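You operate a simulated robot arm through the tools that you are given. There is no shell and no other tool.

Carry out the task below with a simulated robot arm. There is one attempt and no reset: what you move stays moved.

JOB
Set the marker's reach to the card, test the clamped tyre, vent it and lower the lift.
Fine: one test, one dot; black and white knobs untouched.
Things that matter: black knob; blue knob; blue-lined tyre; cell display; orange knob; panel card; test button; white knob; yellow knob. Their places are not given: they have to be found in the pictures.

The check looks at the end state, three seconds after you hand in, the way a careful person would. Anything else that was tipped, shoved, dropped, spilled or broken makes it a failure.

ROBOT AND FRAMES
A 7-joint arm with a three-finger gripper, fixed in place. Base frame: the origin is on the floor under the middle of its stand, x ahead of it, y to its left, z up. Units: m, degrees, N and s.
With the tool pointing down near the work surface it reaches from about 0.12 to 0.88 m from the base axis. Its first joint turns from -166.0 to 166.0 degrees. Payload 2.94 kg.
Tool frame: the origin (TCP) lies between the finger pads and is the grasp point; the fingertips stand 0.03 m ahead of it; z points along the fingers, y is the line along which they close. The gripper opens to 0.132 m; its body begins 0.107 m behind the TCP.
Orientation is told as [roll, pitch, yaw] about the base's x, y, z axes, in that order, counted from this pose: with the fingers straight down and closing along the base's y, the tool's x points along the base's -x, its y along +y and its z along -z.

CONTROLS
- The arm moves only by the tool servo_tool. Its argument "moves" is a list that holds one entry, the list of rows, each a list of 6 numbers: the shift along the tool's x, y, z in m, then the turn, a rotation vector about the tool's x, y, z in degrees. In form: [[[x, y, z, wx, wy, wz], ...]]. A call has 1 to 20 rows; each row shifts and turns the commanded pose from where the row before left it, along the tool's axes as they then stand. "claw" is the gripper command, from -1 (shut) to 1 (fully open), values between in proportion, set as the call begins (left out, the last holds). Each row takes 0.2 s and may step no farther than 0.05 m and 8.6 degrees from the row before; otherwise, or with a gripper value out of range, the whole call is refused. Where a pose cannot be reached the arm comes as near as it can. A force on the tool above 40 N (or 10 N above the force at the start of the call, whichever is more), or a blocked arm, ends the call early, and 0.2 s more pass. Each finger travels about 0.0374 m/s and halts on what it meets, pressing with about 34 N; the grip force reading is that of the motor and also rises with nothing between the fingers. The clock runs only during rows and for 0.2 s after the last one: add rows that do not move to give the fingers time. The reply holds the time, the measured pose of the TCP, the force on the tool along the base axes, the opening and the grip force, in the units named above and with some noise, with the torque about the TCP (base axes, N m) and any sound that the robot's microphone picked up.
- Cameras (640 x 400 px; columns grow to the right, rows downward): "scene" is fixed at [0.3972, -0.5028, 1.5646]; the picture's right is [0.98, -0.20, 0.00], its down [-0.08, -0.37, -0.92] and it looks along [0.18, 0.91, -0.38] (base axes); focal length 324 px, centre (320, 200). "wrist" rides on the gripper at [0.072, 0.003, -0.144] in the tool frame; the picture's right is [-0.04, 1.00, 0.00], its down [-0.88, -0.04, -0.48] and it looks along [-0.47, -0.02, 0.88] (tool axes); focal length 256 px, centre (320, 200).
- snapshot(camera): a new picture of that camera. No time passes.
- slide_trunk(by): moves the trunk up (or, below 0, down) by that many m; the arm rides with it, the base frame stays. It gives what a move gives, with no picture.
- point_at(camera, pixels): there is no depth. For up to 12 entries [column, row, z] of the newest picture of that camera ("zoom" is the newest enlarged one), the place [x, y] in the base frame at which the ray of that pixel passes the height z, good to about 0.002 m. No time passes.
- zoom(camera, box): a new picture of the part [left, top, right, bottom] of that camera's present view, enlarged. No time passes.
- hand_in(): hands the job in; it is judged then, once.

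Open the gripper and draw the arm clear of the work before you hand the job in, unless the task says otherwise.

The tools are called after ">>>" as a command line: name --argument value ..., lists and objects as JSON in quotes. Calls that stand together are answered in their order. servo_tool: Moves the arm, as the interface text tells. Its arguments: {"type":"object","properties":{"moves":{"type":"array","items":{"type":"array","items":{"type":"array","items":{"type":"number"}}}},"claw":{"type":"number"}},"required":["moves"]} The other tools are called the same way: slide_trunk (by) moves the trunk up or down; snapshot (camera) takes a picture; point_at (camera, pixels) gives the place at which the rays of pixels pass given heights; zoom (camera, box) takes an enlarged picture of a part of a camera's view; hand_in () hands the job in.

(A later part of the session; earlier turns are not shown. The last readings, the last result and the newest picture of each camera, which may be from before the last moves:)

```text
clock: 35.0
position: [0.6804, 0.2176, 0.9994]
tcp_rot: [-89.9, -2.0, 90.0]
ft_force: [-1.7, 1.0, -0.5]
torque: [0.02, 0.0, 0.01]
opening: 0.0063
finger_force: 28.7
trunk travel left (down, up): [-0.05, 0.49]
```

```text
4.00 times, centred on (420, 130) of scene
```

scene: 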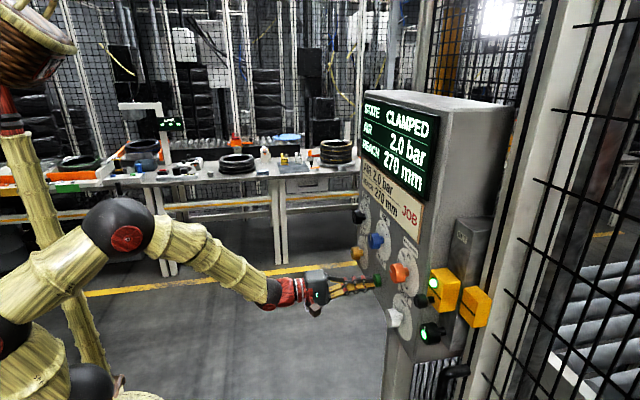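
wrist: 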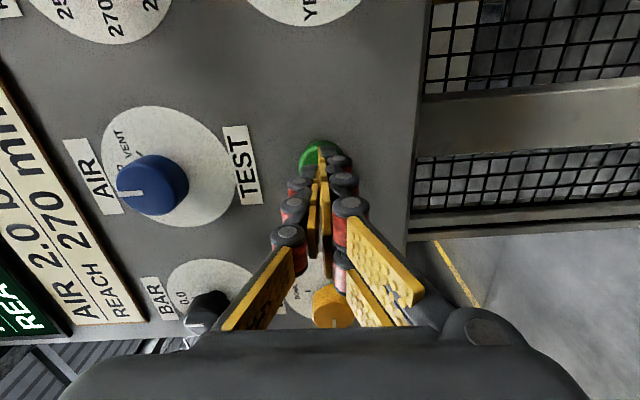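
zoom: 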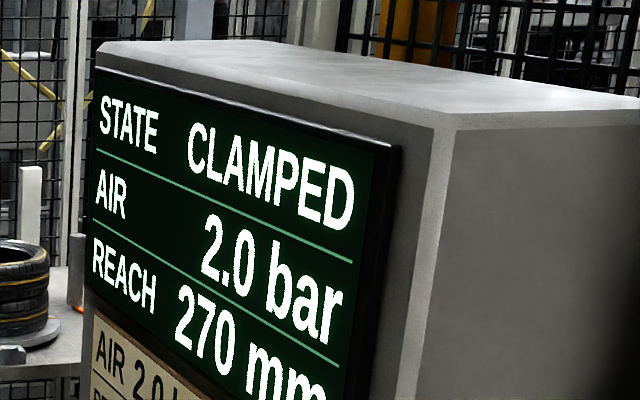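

Contact has begun (-1.7 N). I press on further in 1 mm steps.

>>> servo_tool --moves '[[[0, 0, 0.001, 0, 0, 0], [0, 0, 0.001, 0, 0, 0], [0, 0, 0.001, 0, 0, 0]]]'

>>> zoom --camera "scene" --box '[340, 80, 500, 180]'

>>> zoom --camera "scene" --box '[340, 245, 420, 295]'

```text
clock: 35.8
position: [0.6843, 0.219, 1.0007]
tcp_rot: [-89.9, -2.1, 90.0]
ft_force: [-3.3, -0.5, -0.7]
torque: [-0.01, 0.02, 0.05]
opening: 0.0063
finger_force: 28.7
trunk travel left (down, up): [-0.05, 0.49]
heard: click
```

```text
4.00 times, centred on (420, 130) of scene
```

zoom: 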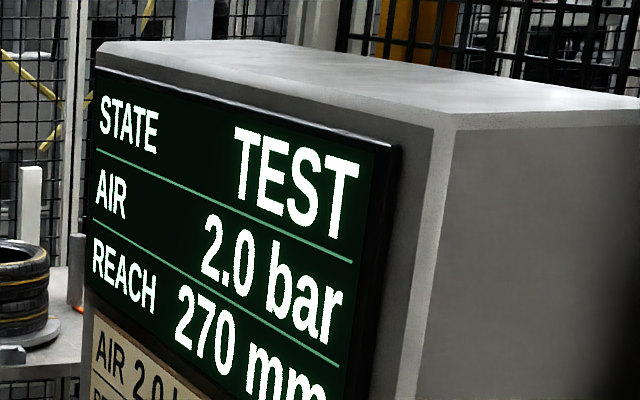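

```text
8.00 times, centred on (380, 270) of scene
```

zoom: 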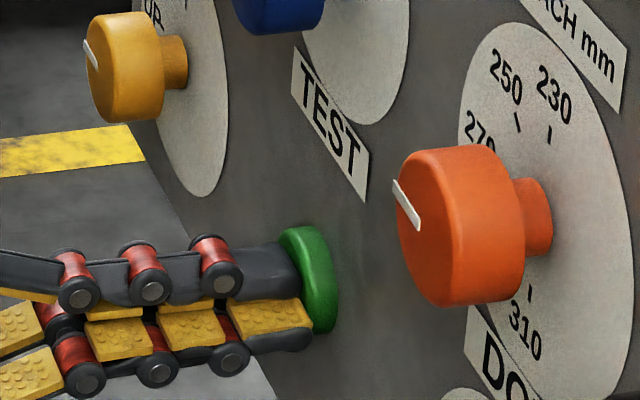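

A click was heard and the state changed to TEST. I back straight off the button at once, without touching it again.

>>> servo_tool --moves '[[[0, 0, -0.02, 0, 0, 0], [0, 0, -0.04, 0, 0, 0], [0, 0, -0.04, 0, 0, 0], [0, 0, 0, 0, 0, 0]]]'

>>> snapshot --camera "scene"

>>> zoom --camera "scene" --box '[340, 80, 500, 180]'

>>> snapshot --camera "wrist"

```text
clock: 36.8
position: [0.5857, 0.2177, 1.0017]
tcp_rot: [-89.9, -2.1, 89.9]
ft_force: [0.2, 0.0, -0.1]
torque: [-0.01, 0.01, 0.02]
opening: 0.0
finger_force: 28.9
trunk travel left (down, up): [-0.05, 0.49]
```

```text
taken
```

scene: 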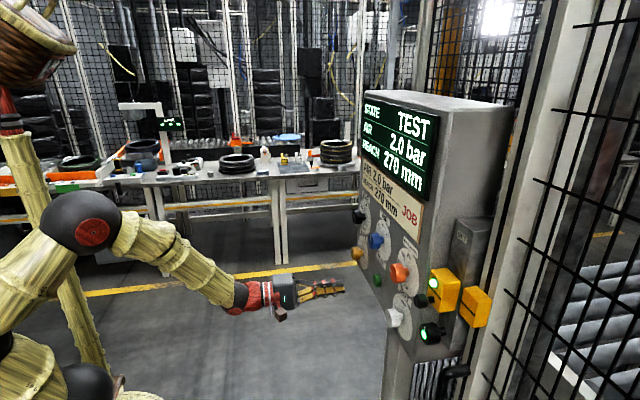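

```text
4.00 times, centred on (420, 130) of scene
```

zoom: 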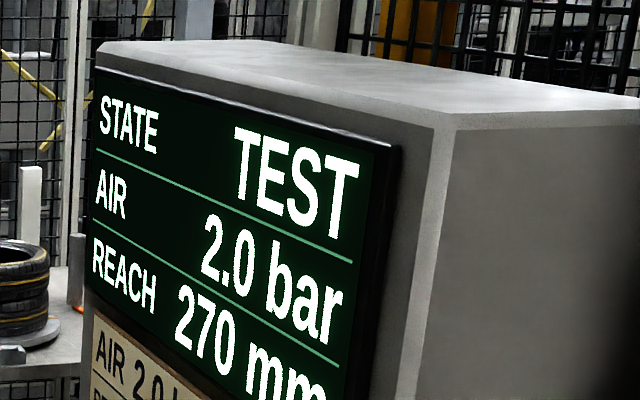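

```text
taken
```

wrist: 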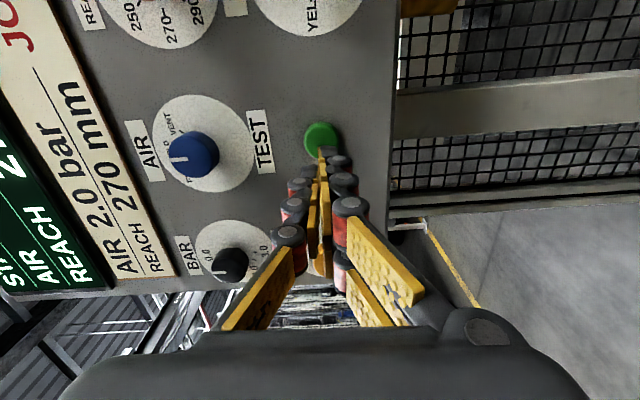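

The state shows TEST, so the cycle is running. While it runs I open the fingers to 0.079 and move up in front of the blue knob without touching anything.

>>> servo_tool --moves '[[[0, -0.032, 0, 0, 0, 0], [-0.0015, -0.032, 0, 0, 0, 0], [0, -0.032, 0, 0, 0, 0], [0, -0.032, 0, 0, 0, 0], [0, 0, 0, 0, 0, 0], [0, 0, 0, 0, 0, 0], [0, 0, 0, 0, 0, 0]]]' --claw 0.2

>>> snapshot --camera "wrist"

>>> zoom --camera "scene" --box '[340, 80, 500, 180]'

>>> zoom --camera "wrist" --box '[260, 95, 380, 170]'

>>> zoom --camera "scene" --box '[350, 225, 400, 256]'

```text
clock: 38.4
position: [0.5826, 0.212, 1.1293]
tcp_rot: [-89.9, -2.0, 90.0]
ft_force: [-0.4, 0.3, 0.3]
torque: [0.02, 0.03, 0.0]
opening: 0.0792
finger_force: 0.2
trunk travel left (down, up): [-0.05, 0.49]
```

```text
taken
```

wrist: 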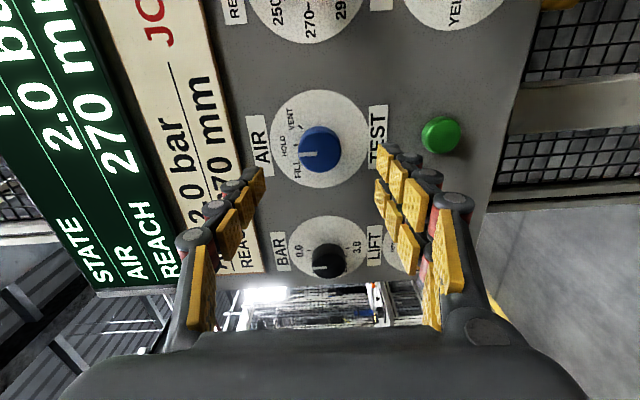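

```text
4.00 times, centred on (420, 130) of scene
```

zoom: 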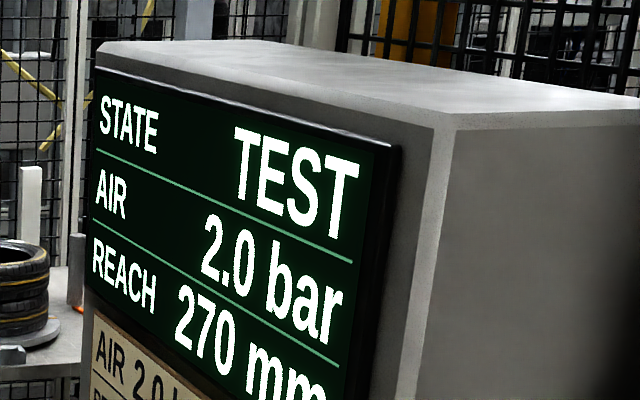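

```text
5.33 times, centred on (320, 132) of wrist
```

zoom: 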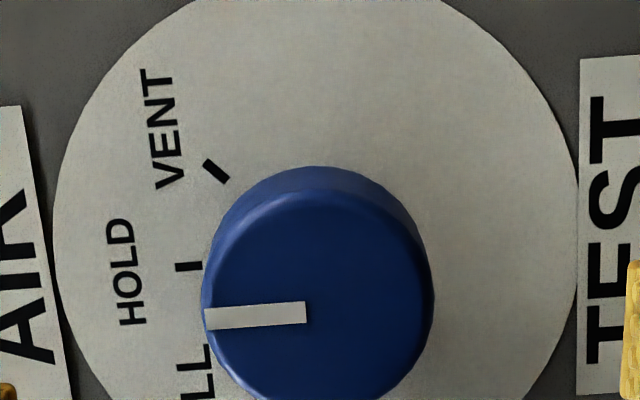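

```text
12.80 times, centred on (375, 240) of scene
```

zoom: 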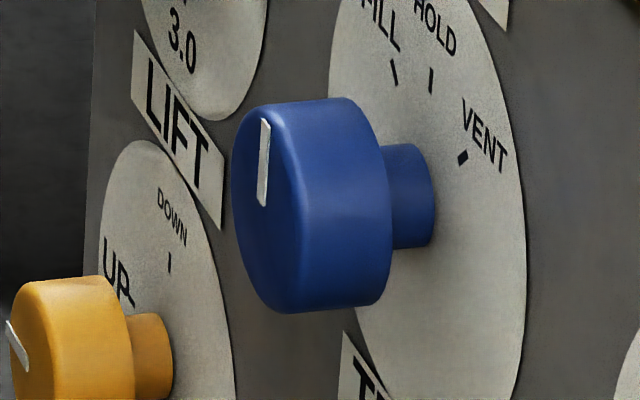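

Still TEST. The blue face centre is at about (319.7,152.8) against the axis at (320,144.6), so I shift +8.5 mm in y, then wait a few rows for the test to finish before touching the knob.

>>> servo_tool --moves '[[[-0.0085, 0, 0, 0, 0, 0], [0, 0, 0, 0, 0, 0], [0, 0, 0, 0, 0, 0], [0, 0, 0, 0, 0, 0], [0, 0, 0, 0, 0, 0], [0, 0, 0, 0, 0, 0], [0, 0, 0, 0, 0, 0], [0, 0, 0, 0, 0, 0], [0, 0, 0, 0, 0, 0], [0, 0, 0, 0, 0, 0]]]'

>>> zoom --camera "scene" --box '[340, 80, 500, 180]'

>>> zoom --camera "wrist" --box '[260, 95, 380, 170]'

```text
clock: 40.6
position: [0.5816, 0.221, 1.129]
tcp_rot: [-89.9, -2.0, 90.0]
ft_force: [-0.9, -0.1, 1.4]
torque: [-0.02, 0.0, 0.01]
opening: 0.0793
finger_force: 0.1
trunk travel left (down, up): [-0.05, 0.49]
```

```text
4.00 times, centred on (420, 130) of scene
```

zoom: 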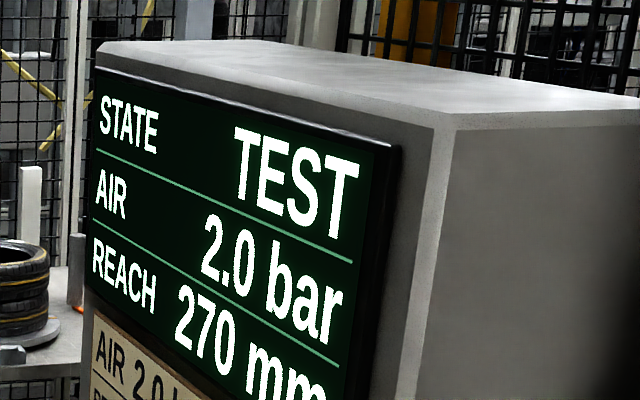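

```text
5.33 times, centred on (320, 132) of wrist
```

zoom: 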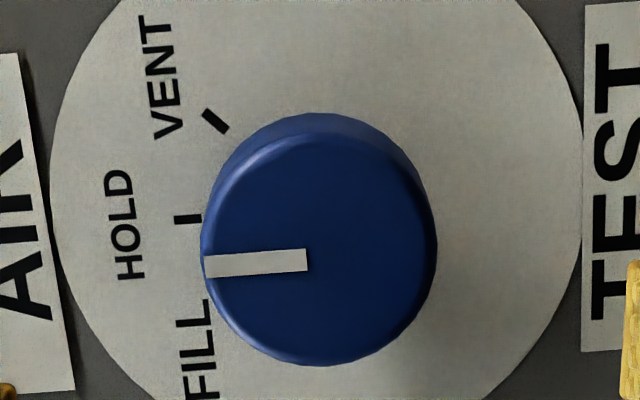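

Now well aligned ((319.9,142.3) vs 144). The state is still TEST, so I keep waiting 4 s without moving.

>>> servo_tool --moves '[[[0.001, 0, 0, 0, 0, 0], [0, 0, 0, 0, 0, 0], [0, 0, 0, 0, 0, 0], [0, 0, 0, 0, 0, 0], [0, 0, 0, 0, 0, 0], [0, 0, 0, 0, 0, 0], [0, 0, 0, 0, 0, 0], [0, 0, 0, 0, 0, 0], [0, 0, 0, 0, 0, 0], [0, 0, 0, 0, 0, 0], [0, 0, 0, 0, 0, 0], [0, 0, 0, 0, 0, 0], [0, 0, 0, 0, 0, 0], [0, 0, 0, 0, 0, 0], [0, 0, 0, 0, 0, 0], [0, 0, 0, 0, 0, 0], [0, 0, 0, 0, 0, 0], [0, 0, 0, 0, 0, 0], [0, 0, 0, 0, 0, 0], [0, 0, 0, 0, 0, 0]]]'

>>> zoom --camera "scene" --box '[340, 80, 500, 180]'

```text
clock: 44.8
position: [0.5828, 0.2218, 1.1308]
tcp_rot: [-90.0, -2.0, 89.9]
ft_force: [-0.8, -1.2, 1.8]
torque: [0.0, -0.03, -0.01]
opening: 0.0793
finger_force: 0.1
trunk travel left (down, up): [-0.05, 0.49]
```

```text
4.00 times, centred on (420, 130) of scene
```

zoom: 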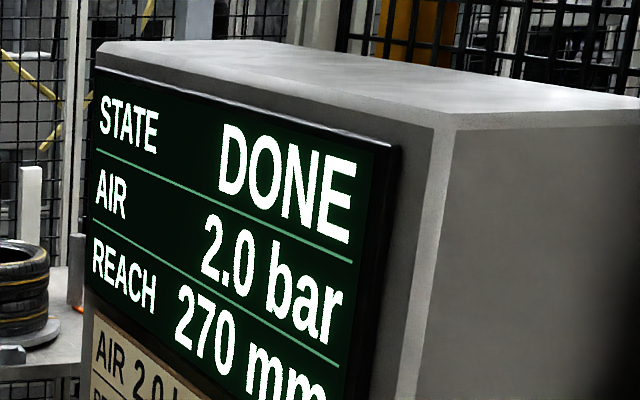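

State is DONE with one test run. I now advance onto the blue knob to x ≈ 0.671.

>>> servo_tool --moves '[[[0, 0, 0.03, 0, 0, 0], [0, 0, 0.03, 0, 0, 0], [0, 0, 0.02, 0, 0, 0], [0, 0, 0.0085, 0, 0, 0], [0, 0, 0, 0, 0, 0]]]'

>>> snapshot --camera "wrist"

>>> zoom --camera "scene" --box '[330, 205, 430, 270]'

```text
clock: 46.0
position: [0.6719, 0.2229, 1.1289]
tcp_rot: [-89.9, -2.0, 90.0]
ft_force: [0.2, -0.3, 0.4]
torque: [0.0, -0.01, 0.0]
opening: 0.0793
finger_force: 0.0
trunk travel left (down, up): [-0.05, 0.49]
```

```text
taken
```

wrist: 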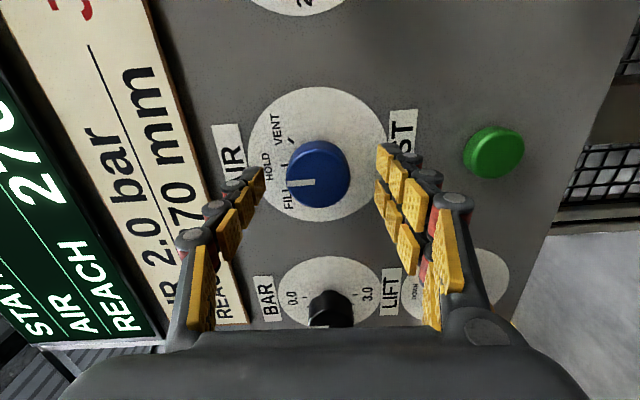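

```text
6.15 times, centred on (380, 238) of scene
```

zoom: 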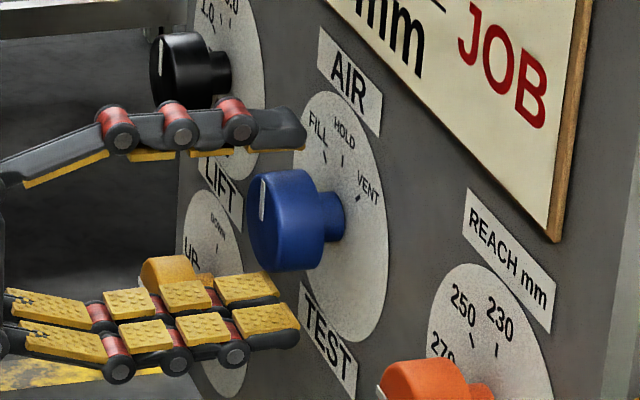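

The blue cap is centred between the fingers (face centre about (318,181)). I close on it.

>>> servo_tool --moves '[[[0, 0, 0, 0, 0, 0], [0, 0, 0, 0, 0, 0], [0, 0, 0, 0, 0, 0], [0, 0, 0, 0, 0, 0], [0, 0, 0, 0, 0, 0], [0, 0, 0, 0, 0, 0]]]' --claw -1

>>> snapshot --camera "wrist"

```text
clock: 47.4
position: [0.6723, 0.2225, 1.1302]
tcp_rot: [-90.0, -2.0, 90.0]
ft_force: [2.3, 0.1, 6.8]
torque: [-0.03, -0.23, -0.19]
opening: 0.0422
finger_force: 44.9
trunk travel left (down, up): [-0.05, 0.49]
```

```text
taken
```

wrist: 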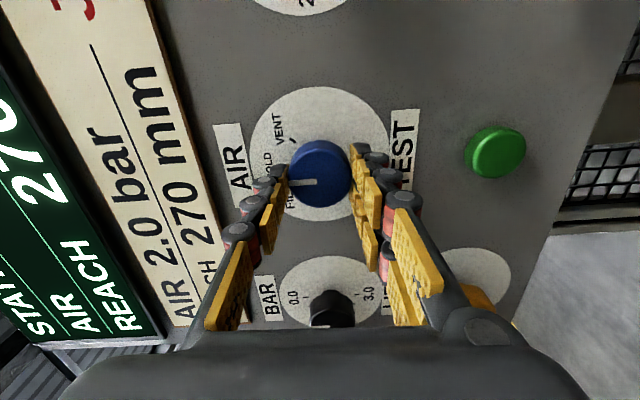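

Gripped (0.0422, 45 N, 6.8 N side load). I turn clockwise +46° towards VENT.

>>> servo_tool --moves '[[[0, 0, 0, 0, 0, 8], [0, 0, 0, 0, 0, 8], [0, 0, 0, 0, 0, 8], [0, 0, 0, 0, 0, 8], [0, 0, 0, 0, 0, 8], [0, 0, 0, 0, 0, 6], [0, 0, 0, 0, 0, 0]]]'

>>> zoom --camera "scene" --box '[340, 80, 500, 180]'

>>> zoom --camera "scene" --box '[330, 205, 430, 270]'

>>> snapshot --camera "wrist"

```text
clock: 49.0
position: [0.6713, 0.2213, 1.1313]
tcp_rot: [-90.1, -48.1, 90.0]
ft_force: [8.2, -8.4, 16.6]
torque: [-0.56, -0.73, -0.21]
opening: 0.0419
finger_force: 44.9
trunk travel left (down, up): [-0.05, 0.49]
```

```text
4.00 times, centred on (420, 130) of scene
```

zoom: 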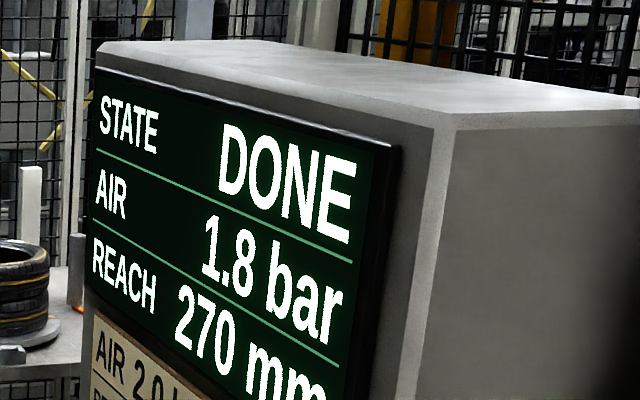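

```text
6.15 times, centred on (380, 238) of scene
```

zoom: 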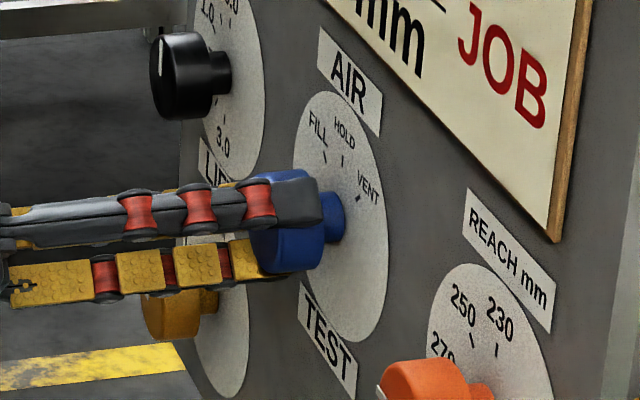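

```text
taken
```

wrist: 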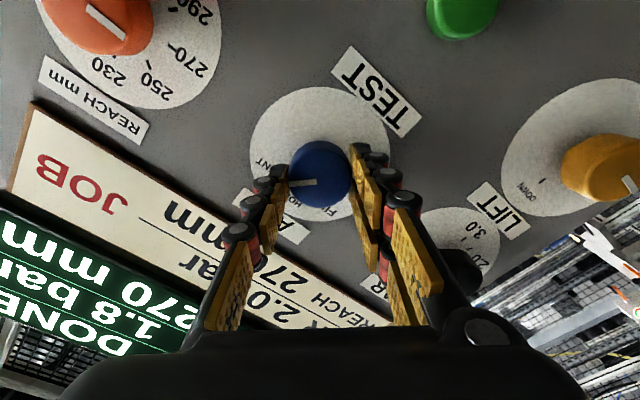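

AIR is falling (1.8 bar), so the vent is open. I release the blue knob and back straight off.

>>> servo_tool --moves '[[[0, 0, 0, 0, 0, 0], [0, 0, 0, 0, 0, 0], [0, 0, 0, 0, 0, 0], [0, 0, 0, 0, 0, 0]]]' --claw 0.2

>>> servo_tool --moves '[[[0, 0, -0.02, 0, 0, 0], [0, 0, -0.04, 0, 0, 0], [0, 0, -0.04, 0, 0, 0], [0, 0, 0, 0, 0, 0]]]'

>>> zoom --camera "scene" --box '[340, 80, 500, 180]'

>>> zoom --camera "scene" --box '[330, 205, 430, 270]'

>>> snapshot --camera "wrist"

```text
clock: 50.0
position: [0.6715, 0.2245, 1.1297]
tcp_rot: [-89.8, -48.1, 89.8]
ft_force: [-0.8, 0.4, 1.2]
torque: [0.02, 0.01, 0.01]
opening: 0.0792
finger_force: 0.1
trunk travel left (down, up): [-0.05, 0.49]
```

```text
clock: 51.0
position: [0.5712, 0.2243, 1.1293]
tcp_rot: [-89.9, -48.0, 89.9]
ft_force: [0.6, -0.1, 0.6]
torque: [0.03, -0.01, 0.02]
opening: 0.0789
finger_force: 0.1
trunk travel left (down, up): [-0.05, 0.49]
```

```text
4.00 times, centred on (420, 130) of scene
```

zoom: 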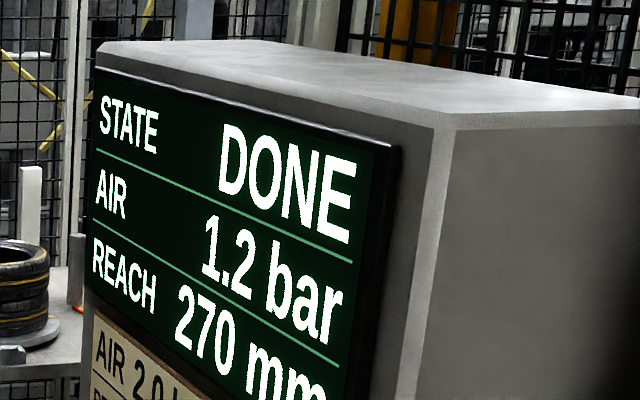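

```text
6.15 times, centred on (380, 238) of scene
```

zoom: 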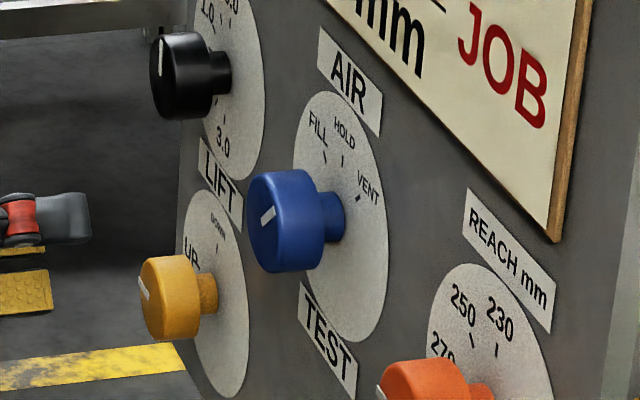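

```text
taken
```

wrist: 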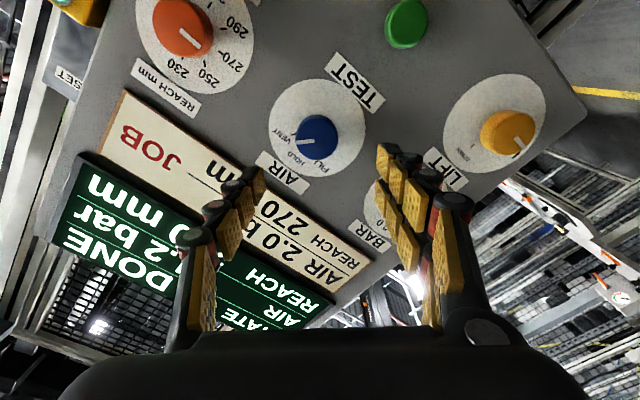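

Venting continues (1.2 bar) and blue points at VENT. I turn the gripper back by -46° and move, well off the panel, in front of the yellow lift knob near [0.57, 0.370, 1.005].

>>> servo_tool --moves '[[[0, 0, 0, 0, 0, -7.7], [0, 0, 0, 0, 0, -7.7], [0, 0, 0, 0, 0, -7.7], [0, 0, 0, 0, 0, -7.7], [0, 0, 0, 0, 0, -7.7], [0, 0, 0, 0, 0, -7.7], [-0.0365, 0.031, 0, 0, 0, 0], [-0.0365, 0.031, 0, 0, 0, 0], [-0.0365, 0.031, 0, 0, 0, 0], [-0.0365, 0.031, 0, 0, 0, 0], [0, 0, 0, 0, 0, 0]]]'

>>> snapshot --camera "wrist"

>>> snapshot --camera "scene"

>>> zoom --camera "scene" --box '[340, 80, 500, 180]'

>>> zoom --camera "scene" --box '[335, 240, 385, 271]'

```text
clock: 53.4
position: [0.5706, 0.3717, 1.0108]
tcp_rot: [-89.9, -1.7, 90.0]
ft_force: [1.0, -0.4, -0.6]
torque: [0.02, -0.05, -0.02]
opening: 0.0791
finger_force: 0.0
trunk travel left (down, up): [-0.05, 0.49]
```

```text
taken
```

wrist: 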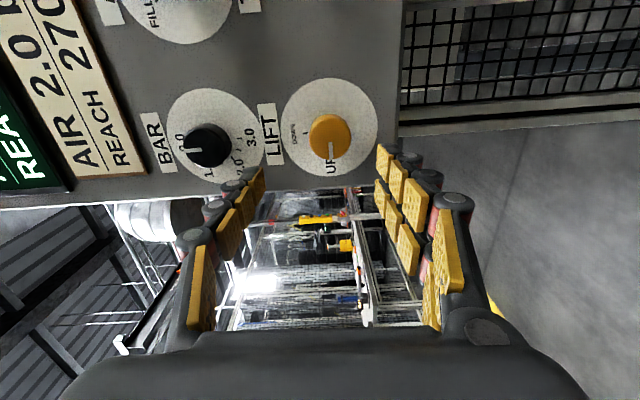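

```text
taken
```

scene: 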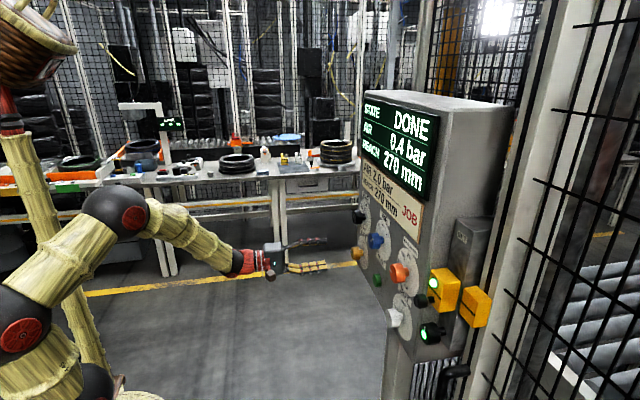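

```text
4.00 times, centred on (420, 130) of scene
```

zoom: 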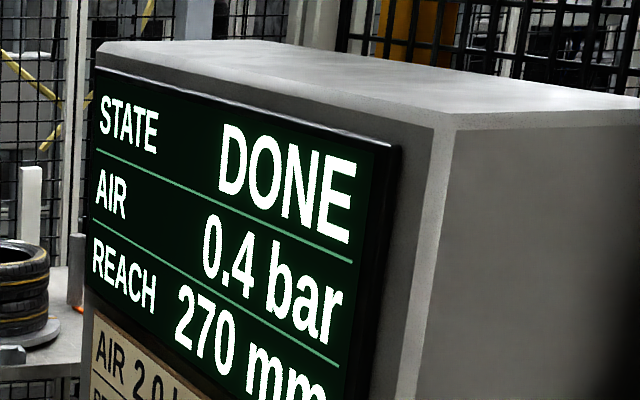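

```text
12.80 times, centred on (360, 256) of scene
```

zoom: 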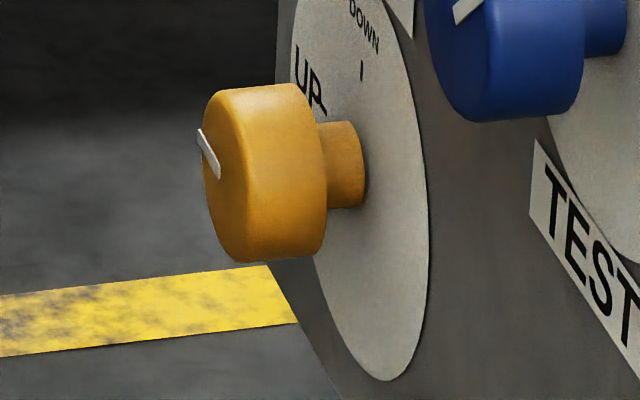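

Air is down to 0.4 bar. The yellow knob is at about (330,135) in the wrist view; I zoom for precise aim.

>>> zoom --camera "wrist" --box '[270, 95, 390, 170]'

>>> point_at --camera "scene" --pixels '[[353, 254, 1.0], [353, 254, 1.004], [353, 254, 1.008]]'

```text
5.33 times, centred on (330, 132) of wrist
```

zoom: 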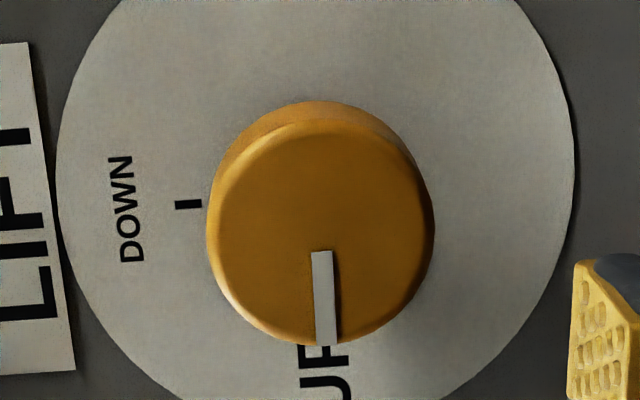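

```text
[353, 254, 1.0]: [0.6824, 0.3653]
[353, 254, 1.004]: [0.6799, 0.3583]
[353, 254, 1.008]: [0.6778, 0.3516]
```

The yellow face centre is at (330.1,139.3) versus the axis (320,141): I shift 10 mm down and 1.5 mm in -y, then advance halfway while the air drops.

>>> servo_tool --moves '[[[0.0015, 0.01, 0, 0, 0, 0], [0, 0, 0.03, 0, 0, 0], [0, 0, 0.02, 0, 0, 0], [0, 0, 0, 0, 0, 0], [0, 0, 0, 0, 0, 0]]]'

>>> zoom --camera "wrist" --box '[260, 115, 380, 190]'

>>> zoom --camera "scene" --box '[340, 80, 500, 180]'

```text
clock: 54.6
position: [0.6236, 0.3701, 0.9998]
tcp_rot: [-89.8, -2.0, 90.0]
ft_force: [-0.1, -0.5, -0.8]
torque: [0.01, 0.03, 0.0]
opening: 0.079
finger_force: 0.0
trunk travel left (down, up): [-0.05, 0.49]
```

```text
5.33 times, centred on (320, 152) of wrist
```

zoom: 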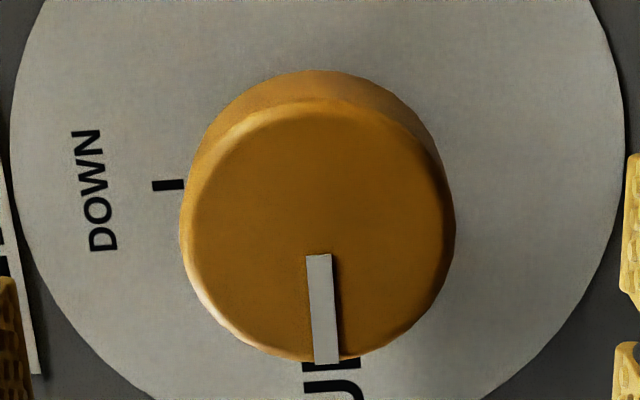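

```text
4.00 times, centred on (420, 130) of scene
```

zoom: 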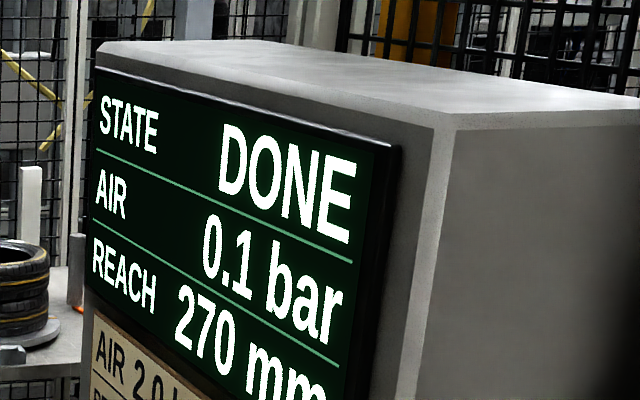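

Aligned ((319.6,158.3) vs (320,158.9)); air 0.1 bar. I advance the last 47 mm with open fingers and wait a bit for 0.0 bar before gripping.

>>> servo_tool --moves '[[[0, 0, 0.025, 0, 0, 0], [0, 0, 0.015, 0, 0, 0], [0, 0, 0.0075, 0, 0, 0], [0, 0, 0, 0, 0, 0], [0, 0, 0, 0, 0, 0], [0, 0, 0, 0, 0, 0]]]'

>>> snapshot --camera "wrist"

>>> zoom --camera "scene" --box '[340, 80, 500, 180]'

>>> zoom --camera "scene" --box '[310, 205, 410, 270]'

```text
clock: 56.0
position: [0.6698, 0.3719, 1.0011]
tcp_rot: [-90.0, -1.8, 90.0]
ft_force: [0.0, -0.1, -0.7]
torque: [0.01, 0.01, 0.01]
opening: 0.0792
finger_force: 0.0
trunk travel left (down, up): [-0.05, 0.49]
```

```text
taken
```

wrist: 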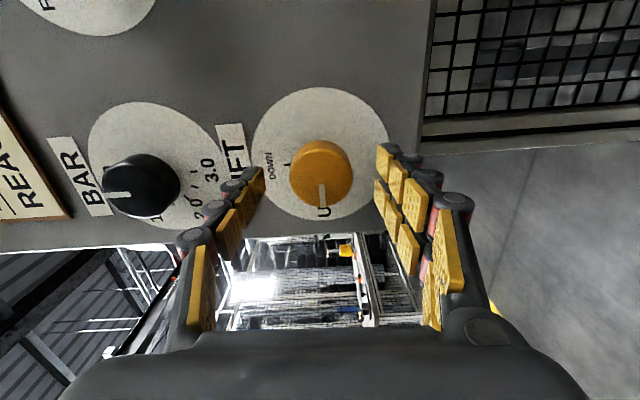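

```text
4.00 times, centred on (420, 130) of scene
```

zoom: 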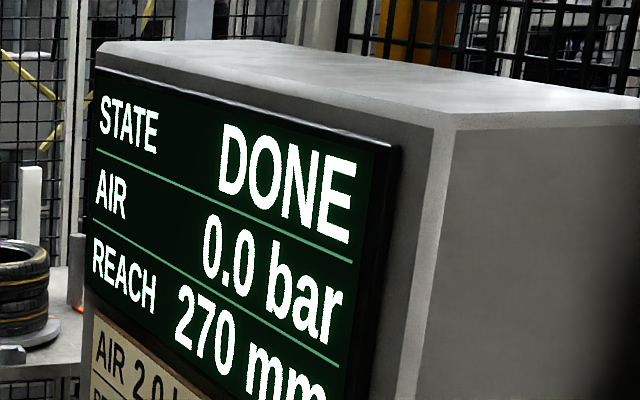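

```text
6.15 times, centred on (360, 238) of scene
```

zoom: 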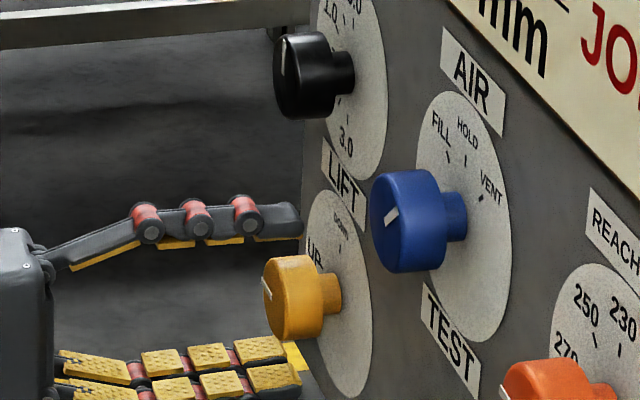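

Air is 0.0 bar and the state is still DONE. I close on the yellow lift knob.

>>> servo_tool --moves '[[[0, 0, 0, 0, 0, 0], [0, 0, 0, 0, 0, 0], [0, 0, 0, 0, 0, 0], [0, 0, 0, 0, 0, 0], [0, 0, 0, 0, 0, 0], [0, 0, 0, 0, 0, 0]]]' --claw -1

>>> zoom --camera "scene" --box '[310, 205, 410, 270]'

```text
clock: 57.4
position: [0.6708, 0.3699, 1.0007]
tcp_rot: [-89.8, -1.9, 90.0]
ft_force: [-1.4, 0.1, -3.1]
torque: [0.07, 0.09, -0.15]
opening: 0.042
finger_force: 45.3
trunk travel left (down, up): [-0.05, 0.49]
```

```text
6.15 times, centred on (360, 238) of scene
```

zoom: 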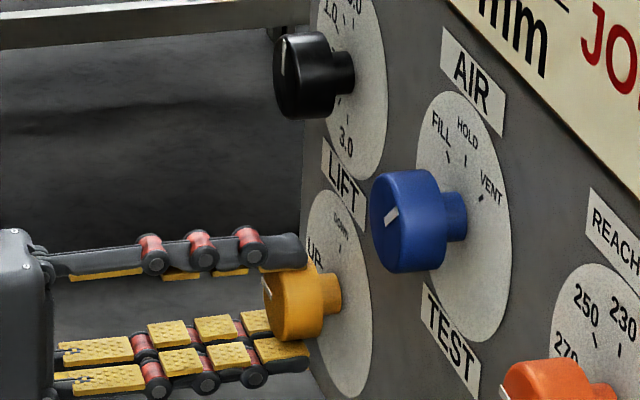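

The yellow cap is gripped (0.042, 45 N). I turn it clockwise, first +48°, and check forces and display.

>>> servo_tool --moves '[[[0, 0, 0, 0, 0, 8], [0, 0, 0, 0, 0, 8], [0, 0, 0, 0, 0, 8], [0, 0, 0, 0, 0, 8], [0, 0, 0, 0, 0, 8], [0, 0, 0, 0, 0, 8]]]'

>>> zoom --camera "scene" --box '[310, 205, 410, 270]'

>>> zoom --camera "scene" --box '[340, 80, 500, 180]'

```text
clock: 58.8
position: [0.6692, 0.3712, 1.0015]
tcp_rot: [-89.9, -49.9, 89.9]
ft_force: [0.5, -1.2, 2.1]
torque: [-0.03, -0.26, 0.2]
opening: 0.042
finger_force: 44.9
trunk travel left (down, up): [-0.05, 0.49]
```

```text
6.15 times, centred on (360, 238) of scene
```

zoom: 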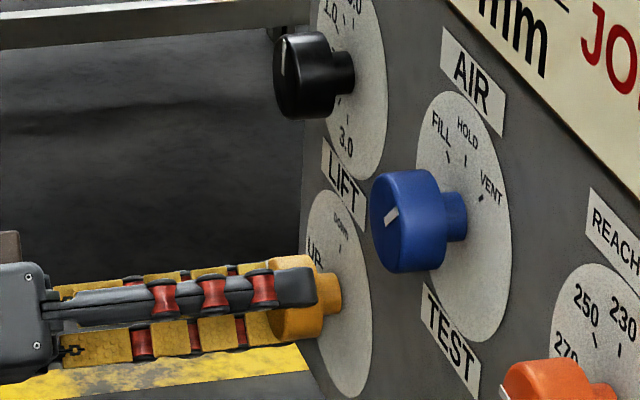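

```text
4.00 times, centred on (420, 130) of scene
```

zoom: 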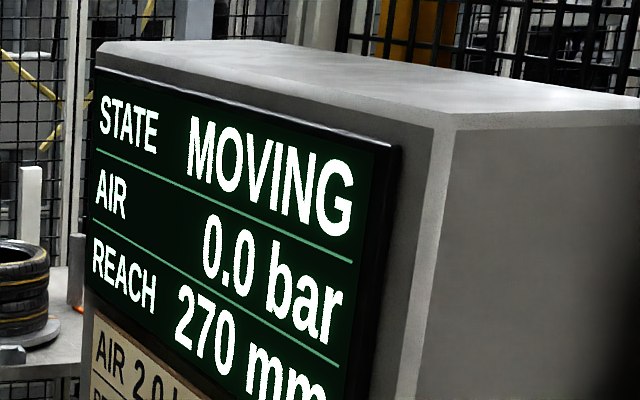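

State is MOVING, forces small. I turn the remaining +42° so the knob points fully at DOWN.

>>> servo_tool --moves '[[[0, 0, 0, 0, 0, 8], [0, 0, 0, 0, 0, 8], [0, 0, 0, 0, 0, 8], [0, 0, 0, 0, 0, 8], [0, 0, 0, 0, 0, 8], [0, 0, 0, 0, 0, 1.5], [0, 0, 0, 0, 0, 0]]]'

>>> zoom --camera "scene" --box '[310, 205, 410, 270]'

>>> snapshot --camera "wrist"

>>> zoom --camera "scene" --box '[340, 80, 500, 180]'

```text
clock: 60.4
position: [0.6689, 0.3697, 1.0008]
tcp_rot: [88.3, -88.6, -88.4]
ft_force: [3.9, -8.5, 6.8]
torque: [0.02, -0.61, -0.26]
opening: 0.0416
finger_force: 44.8
trunk travel left (down, up): [-0.05, 0.49]
```

```text
6.15 times, centred on (360, 238) of scene
```

zoom: 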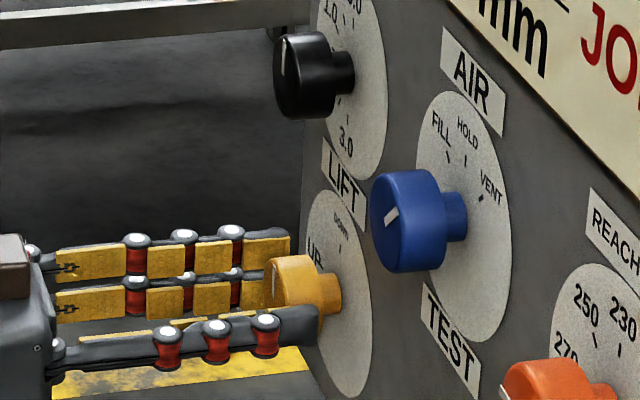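

```text
taken
```

wrist: 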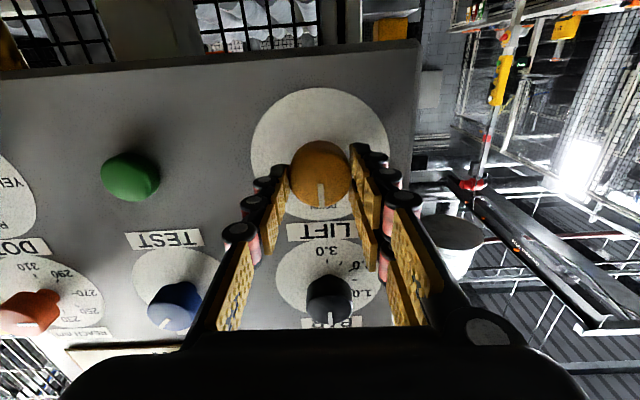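

```text
4.00 times, centred on (420, 130) of scene
```

zoom: 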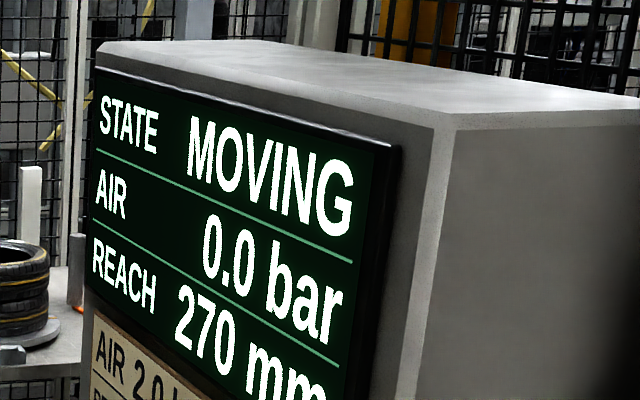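

The yellow pointer now points up at DOWN and the lift is moving. I release the knob and back straight away from the panel.

>>> servo_tool --moves '[[[0, 0, 0, 0, 0, 0], [0, 0, 0, 0, 0, 0], [0, 0, 0, 0, 0, 0], [0, 0, 0, 0, 0, 0]]]' --claw 0.2

>>> servo_tool --moves '[[[0, 0, -0.02, 0, 0, 0], [0, 0, -0.04, 0, 0, 0], [0, 0, -0.04, 0, 0, 0], [0, 0, -0.04, 0, 0, 0], [0, 0, 0, 0, 0, 0], [0, 0, 0, 0, 0, 0], [0, 0, 0, 0, 0, 0], [0, 0, 0, 0, 0, 0]]]' --claw 1

>>> snapshot --camera "scene"

>>> zoom --camera "scene" --box '[340, 80, 500, 180]'

>>> zoom --camera "scene" --box '[340, 200, 460, 340]'

>>> snapshot --camera "wrist"

```text
clock: 61.4
position: [0.6684, 0.3707, 1.0004]
tcp_rot: [84.6, -88.8, -84.5]
ft_force: [-0.6, 0.2, -0.2]
torque: [0.01, 0.01, 0.01]
opening: 0.0792
finger_force: 0.1
trunk travel left (down, up): [-0.05, 0.49]
```

```text
clock: 63.2
position: [0.5302, 0.3714, 1.0037]
tcp_rot: [84.9, -88.7, -84.8]
ft_force: [0.0, 0.3, -0.5]
torque: [0.01, -0.01, 0.02]
opening: 0.132
finger_force: 0.0
trunk travel left (down, up): [-0.05, 0.49]
```

```text
taken
```

scene: 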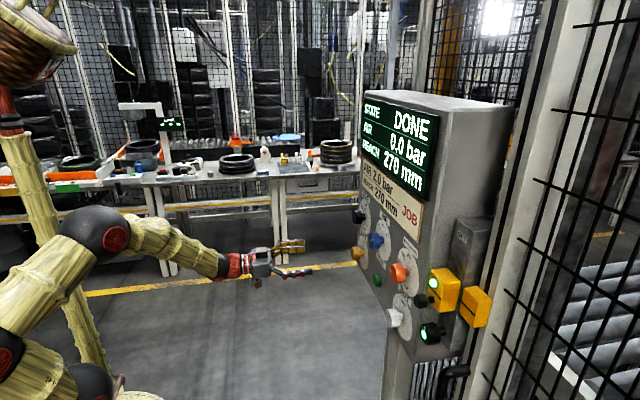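

```text
4.00 times, centred on (420, 130) of scene
```

zoom: 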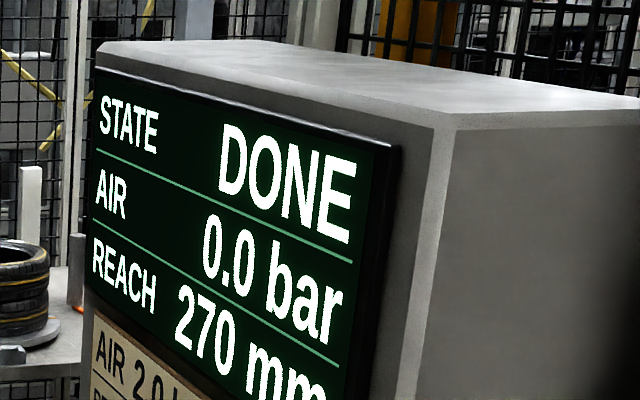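

```text
2.86 times, centred on (400, 270) of scene
```

zoom: 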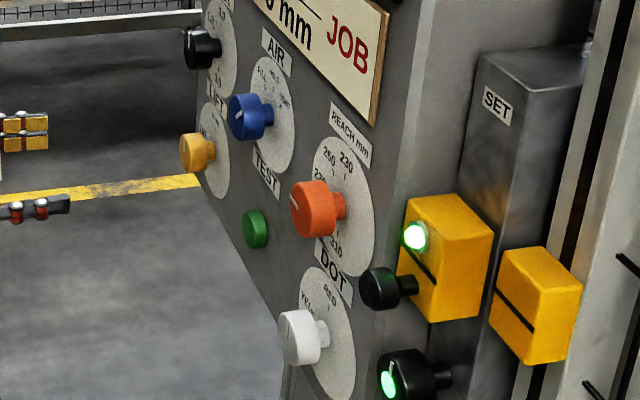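

```text
taken
```

wrist: 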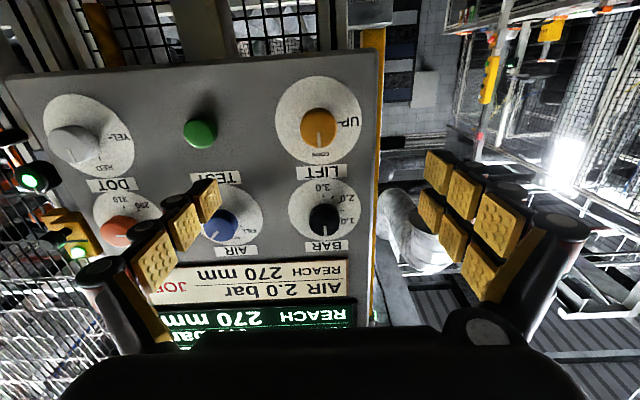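

State is DONE, air 0.0 bar, reach 270 mm, all knobs stand as wanted, and the gripper is open and free. I move back and to the right to look through the fence at the tyre and lift for confirmation.

>>> servo_tool --moves '[[[0, 0, -0.04, 0, 0, 0], [0, 0, -0.04, 0, 0, 0], [-0.0158, -0.04, -0.0025, 0, 0, 0], [-0.0158, -0.04, -0.0025, 0, 0, 0], [-0.0158, -0.04, -0.0025, 0, 0, 0], [-0.0158, -0.04, -0.0025, 0, 0, 0], [-0.0158, -0.04, -0.0025, 0, 0, 0], [-0.0158, -0.04, -0.0025, 0, 0, 0], [-0.0158, -0.04, -0.0025, 0, 0, 0], [-0.0158, -0.04, -0.0025, 0, 0, 0]]]'

>>> snapshot --camera "wrist"

>>> snapshot --camera "scene"

```text
clock: 65.4
position: [0.4299, 0.0467, 1.1199]
tcp_rot: [82.4, -88.7, -82.3]
ft_force: [1.1, 0.7, 0.1]
torque: [0.01, -0.03, 0.01]
opening: 0.132
finger_force: 0.0
trunk travel left (down, up): [-0.05, 0.49]
```

```text
taken
```

wrist: 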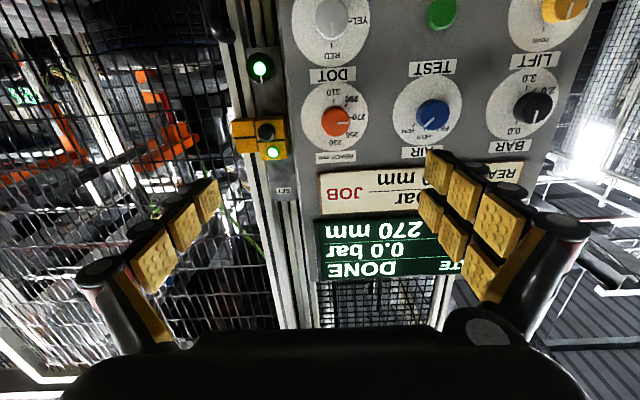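

```text
taken
```

scene: 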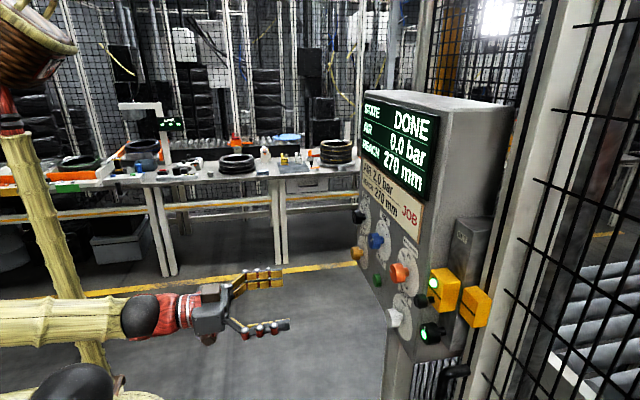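

I zoom on the dials and on the tyre area at the upper left (60-220, 0-60) of the wrist view.

>>> zoom --camera "wrist" --box '[0, 0, 240, 150]'

>>> zoom --camera "wrist" --box '[280, 0, 600, 160]'

>>> zoom --camera "scene" --box '[340, 205, 400, 265]'

```text
2.67 times, centred on (120, 75) of wrist
```

zoom: 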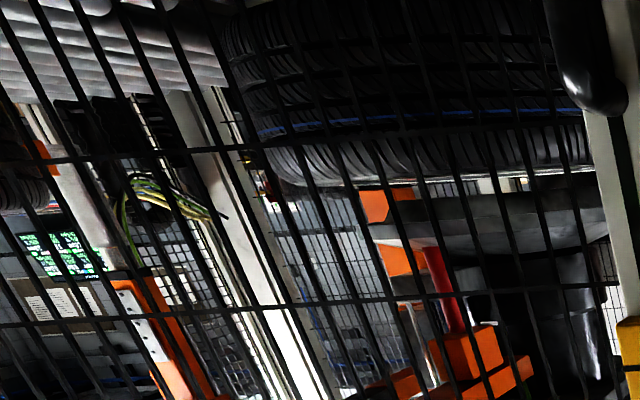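

```text
2.00 times, centred on (440, 80) of wrist
```

zoom: 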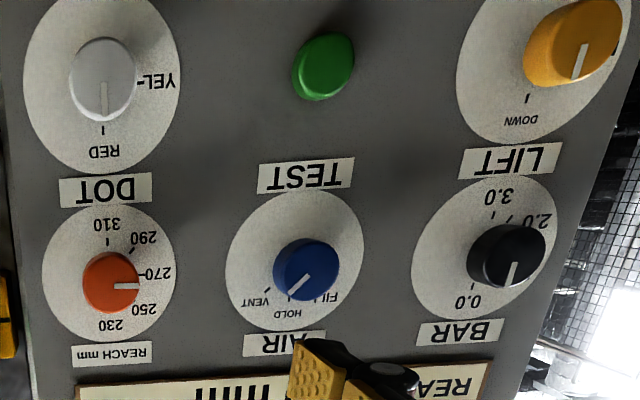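

```text
6.67 times, centred on (370, 235) of scene
```

zoom: 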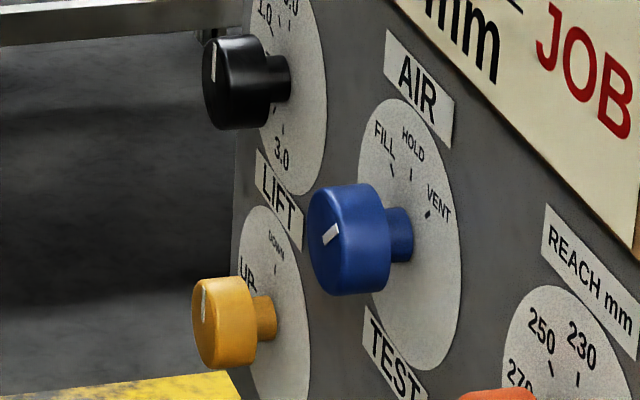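

All dials read as wanted: 270, VENT, DOWN, with black and white unchanged. I also zoom on the small green screen at the left (about (25,95)) and re-read the main display.

>>> zoom --camera "wrist" --box '[0, 75, 60, 115]'

>>> zoom --camera "wrist" --box '[70, 0, 230, 80]'

>>> zoom --camera "scene" --box '[130, 100, 210, 150]'

```text
10.00 times, centred on (30, 95) of wrist
```

zoom: 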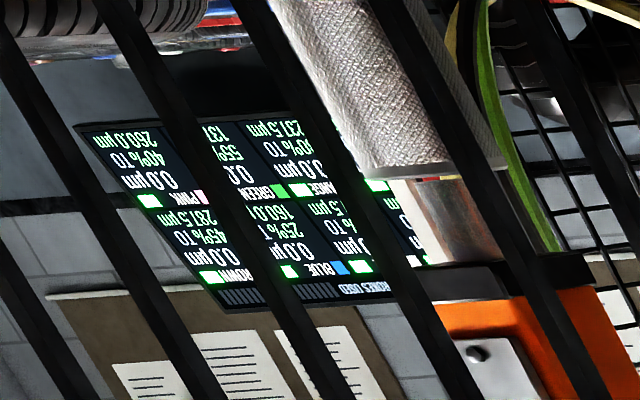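

```text
4.00 times, centred on (150, 40) of wrist
```

zoom: 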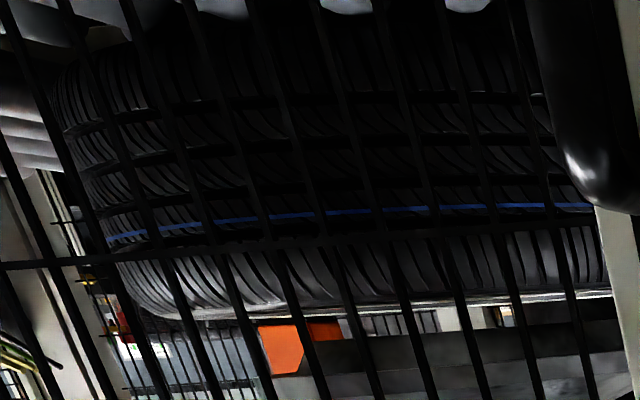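

```text
8.00 times, centred on (170, 125) of scene
```

zoom: 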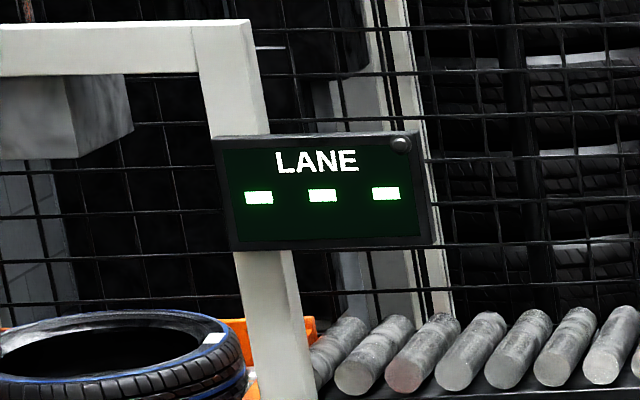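

Everything matches: one test run, DONE, AIR 0.0 bar, REACH 270 mm, lift DOWN, the blue-lined tyre at rest inside the cell. I hold still a moment and re-read the display a last time.

>>> servo_tool --moves '[[[0, 0, 0, 0, 0, 0], [0, 0, 0, 0, 0, 0], [0, 0, 0, 0, 0, 0], [0, 0, 0, 0, 0, 0], [0, 0, 0, 0, 0, 0], [0, 0, 0, 0, 0, 0], [0, 0, 0, 0, 0, 0], [0, 0, 0, 0, 0, 0], [0, 0, 0, 0, 0, 0], [0, 0, 0, 0, 0, 0]]]'

>>> zoom --camera "scene" --box '[340, 80, 500, 180]'

>>> zoom --camera "wrist" --box '[70, 0, 230, 80]'

```text
clock: 67.6
position: [0.4302, 0.0475, 1.1204]
tcp_rot: [85.4, -88.8, -85.3]
ft_force: [-0.1, 0.3, -0.3]
torque: [0.02, -0.01, -0.03]
opening: 0.132
finger_force: 0.1
trunk travel left (down, up): [-0.05, 0.49]
```

```text
4.00 times, centred on (420, 130) of scene
```

zoom: 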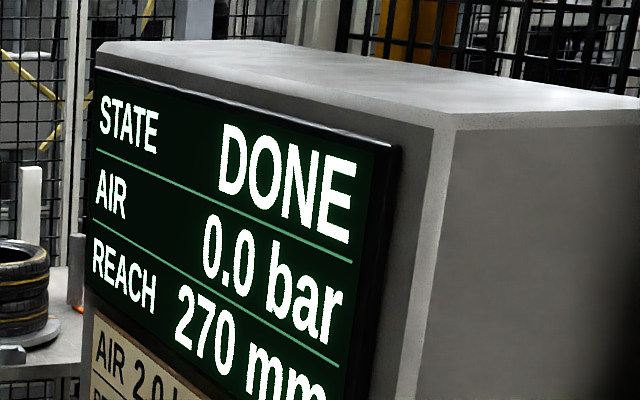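

```text
4.00 times, centred on (150, 40) of wrist
```

zoom: 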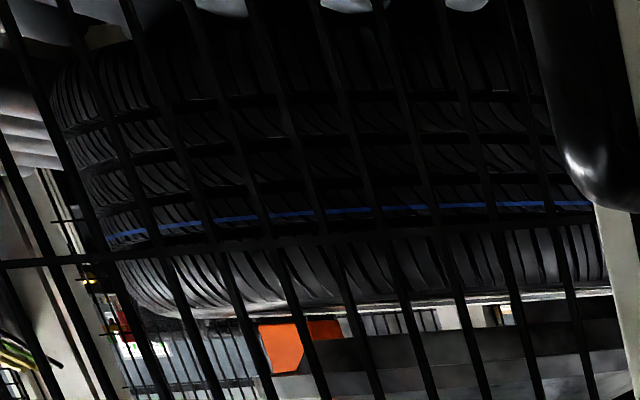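

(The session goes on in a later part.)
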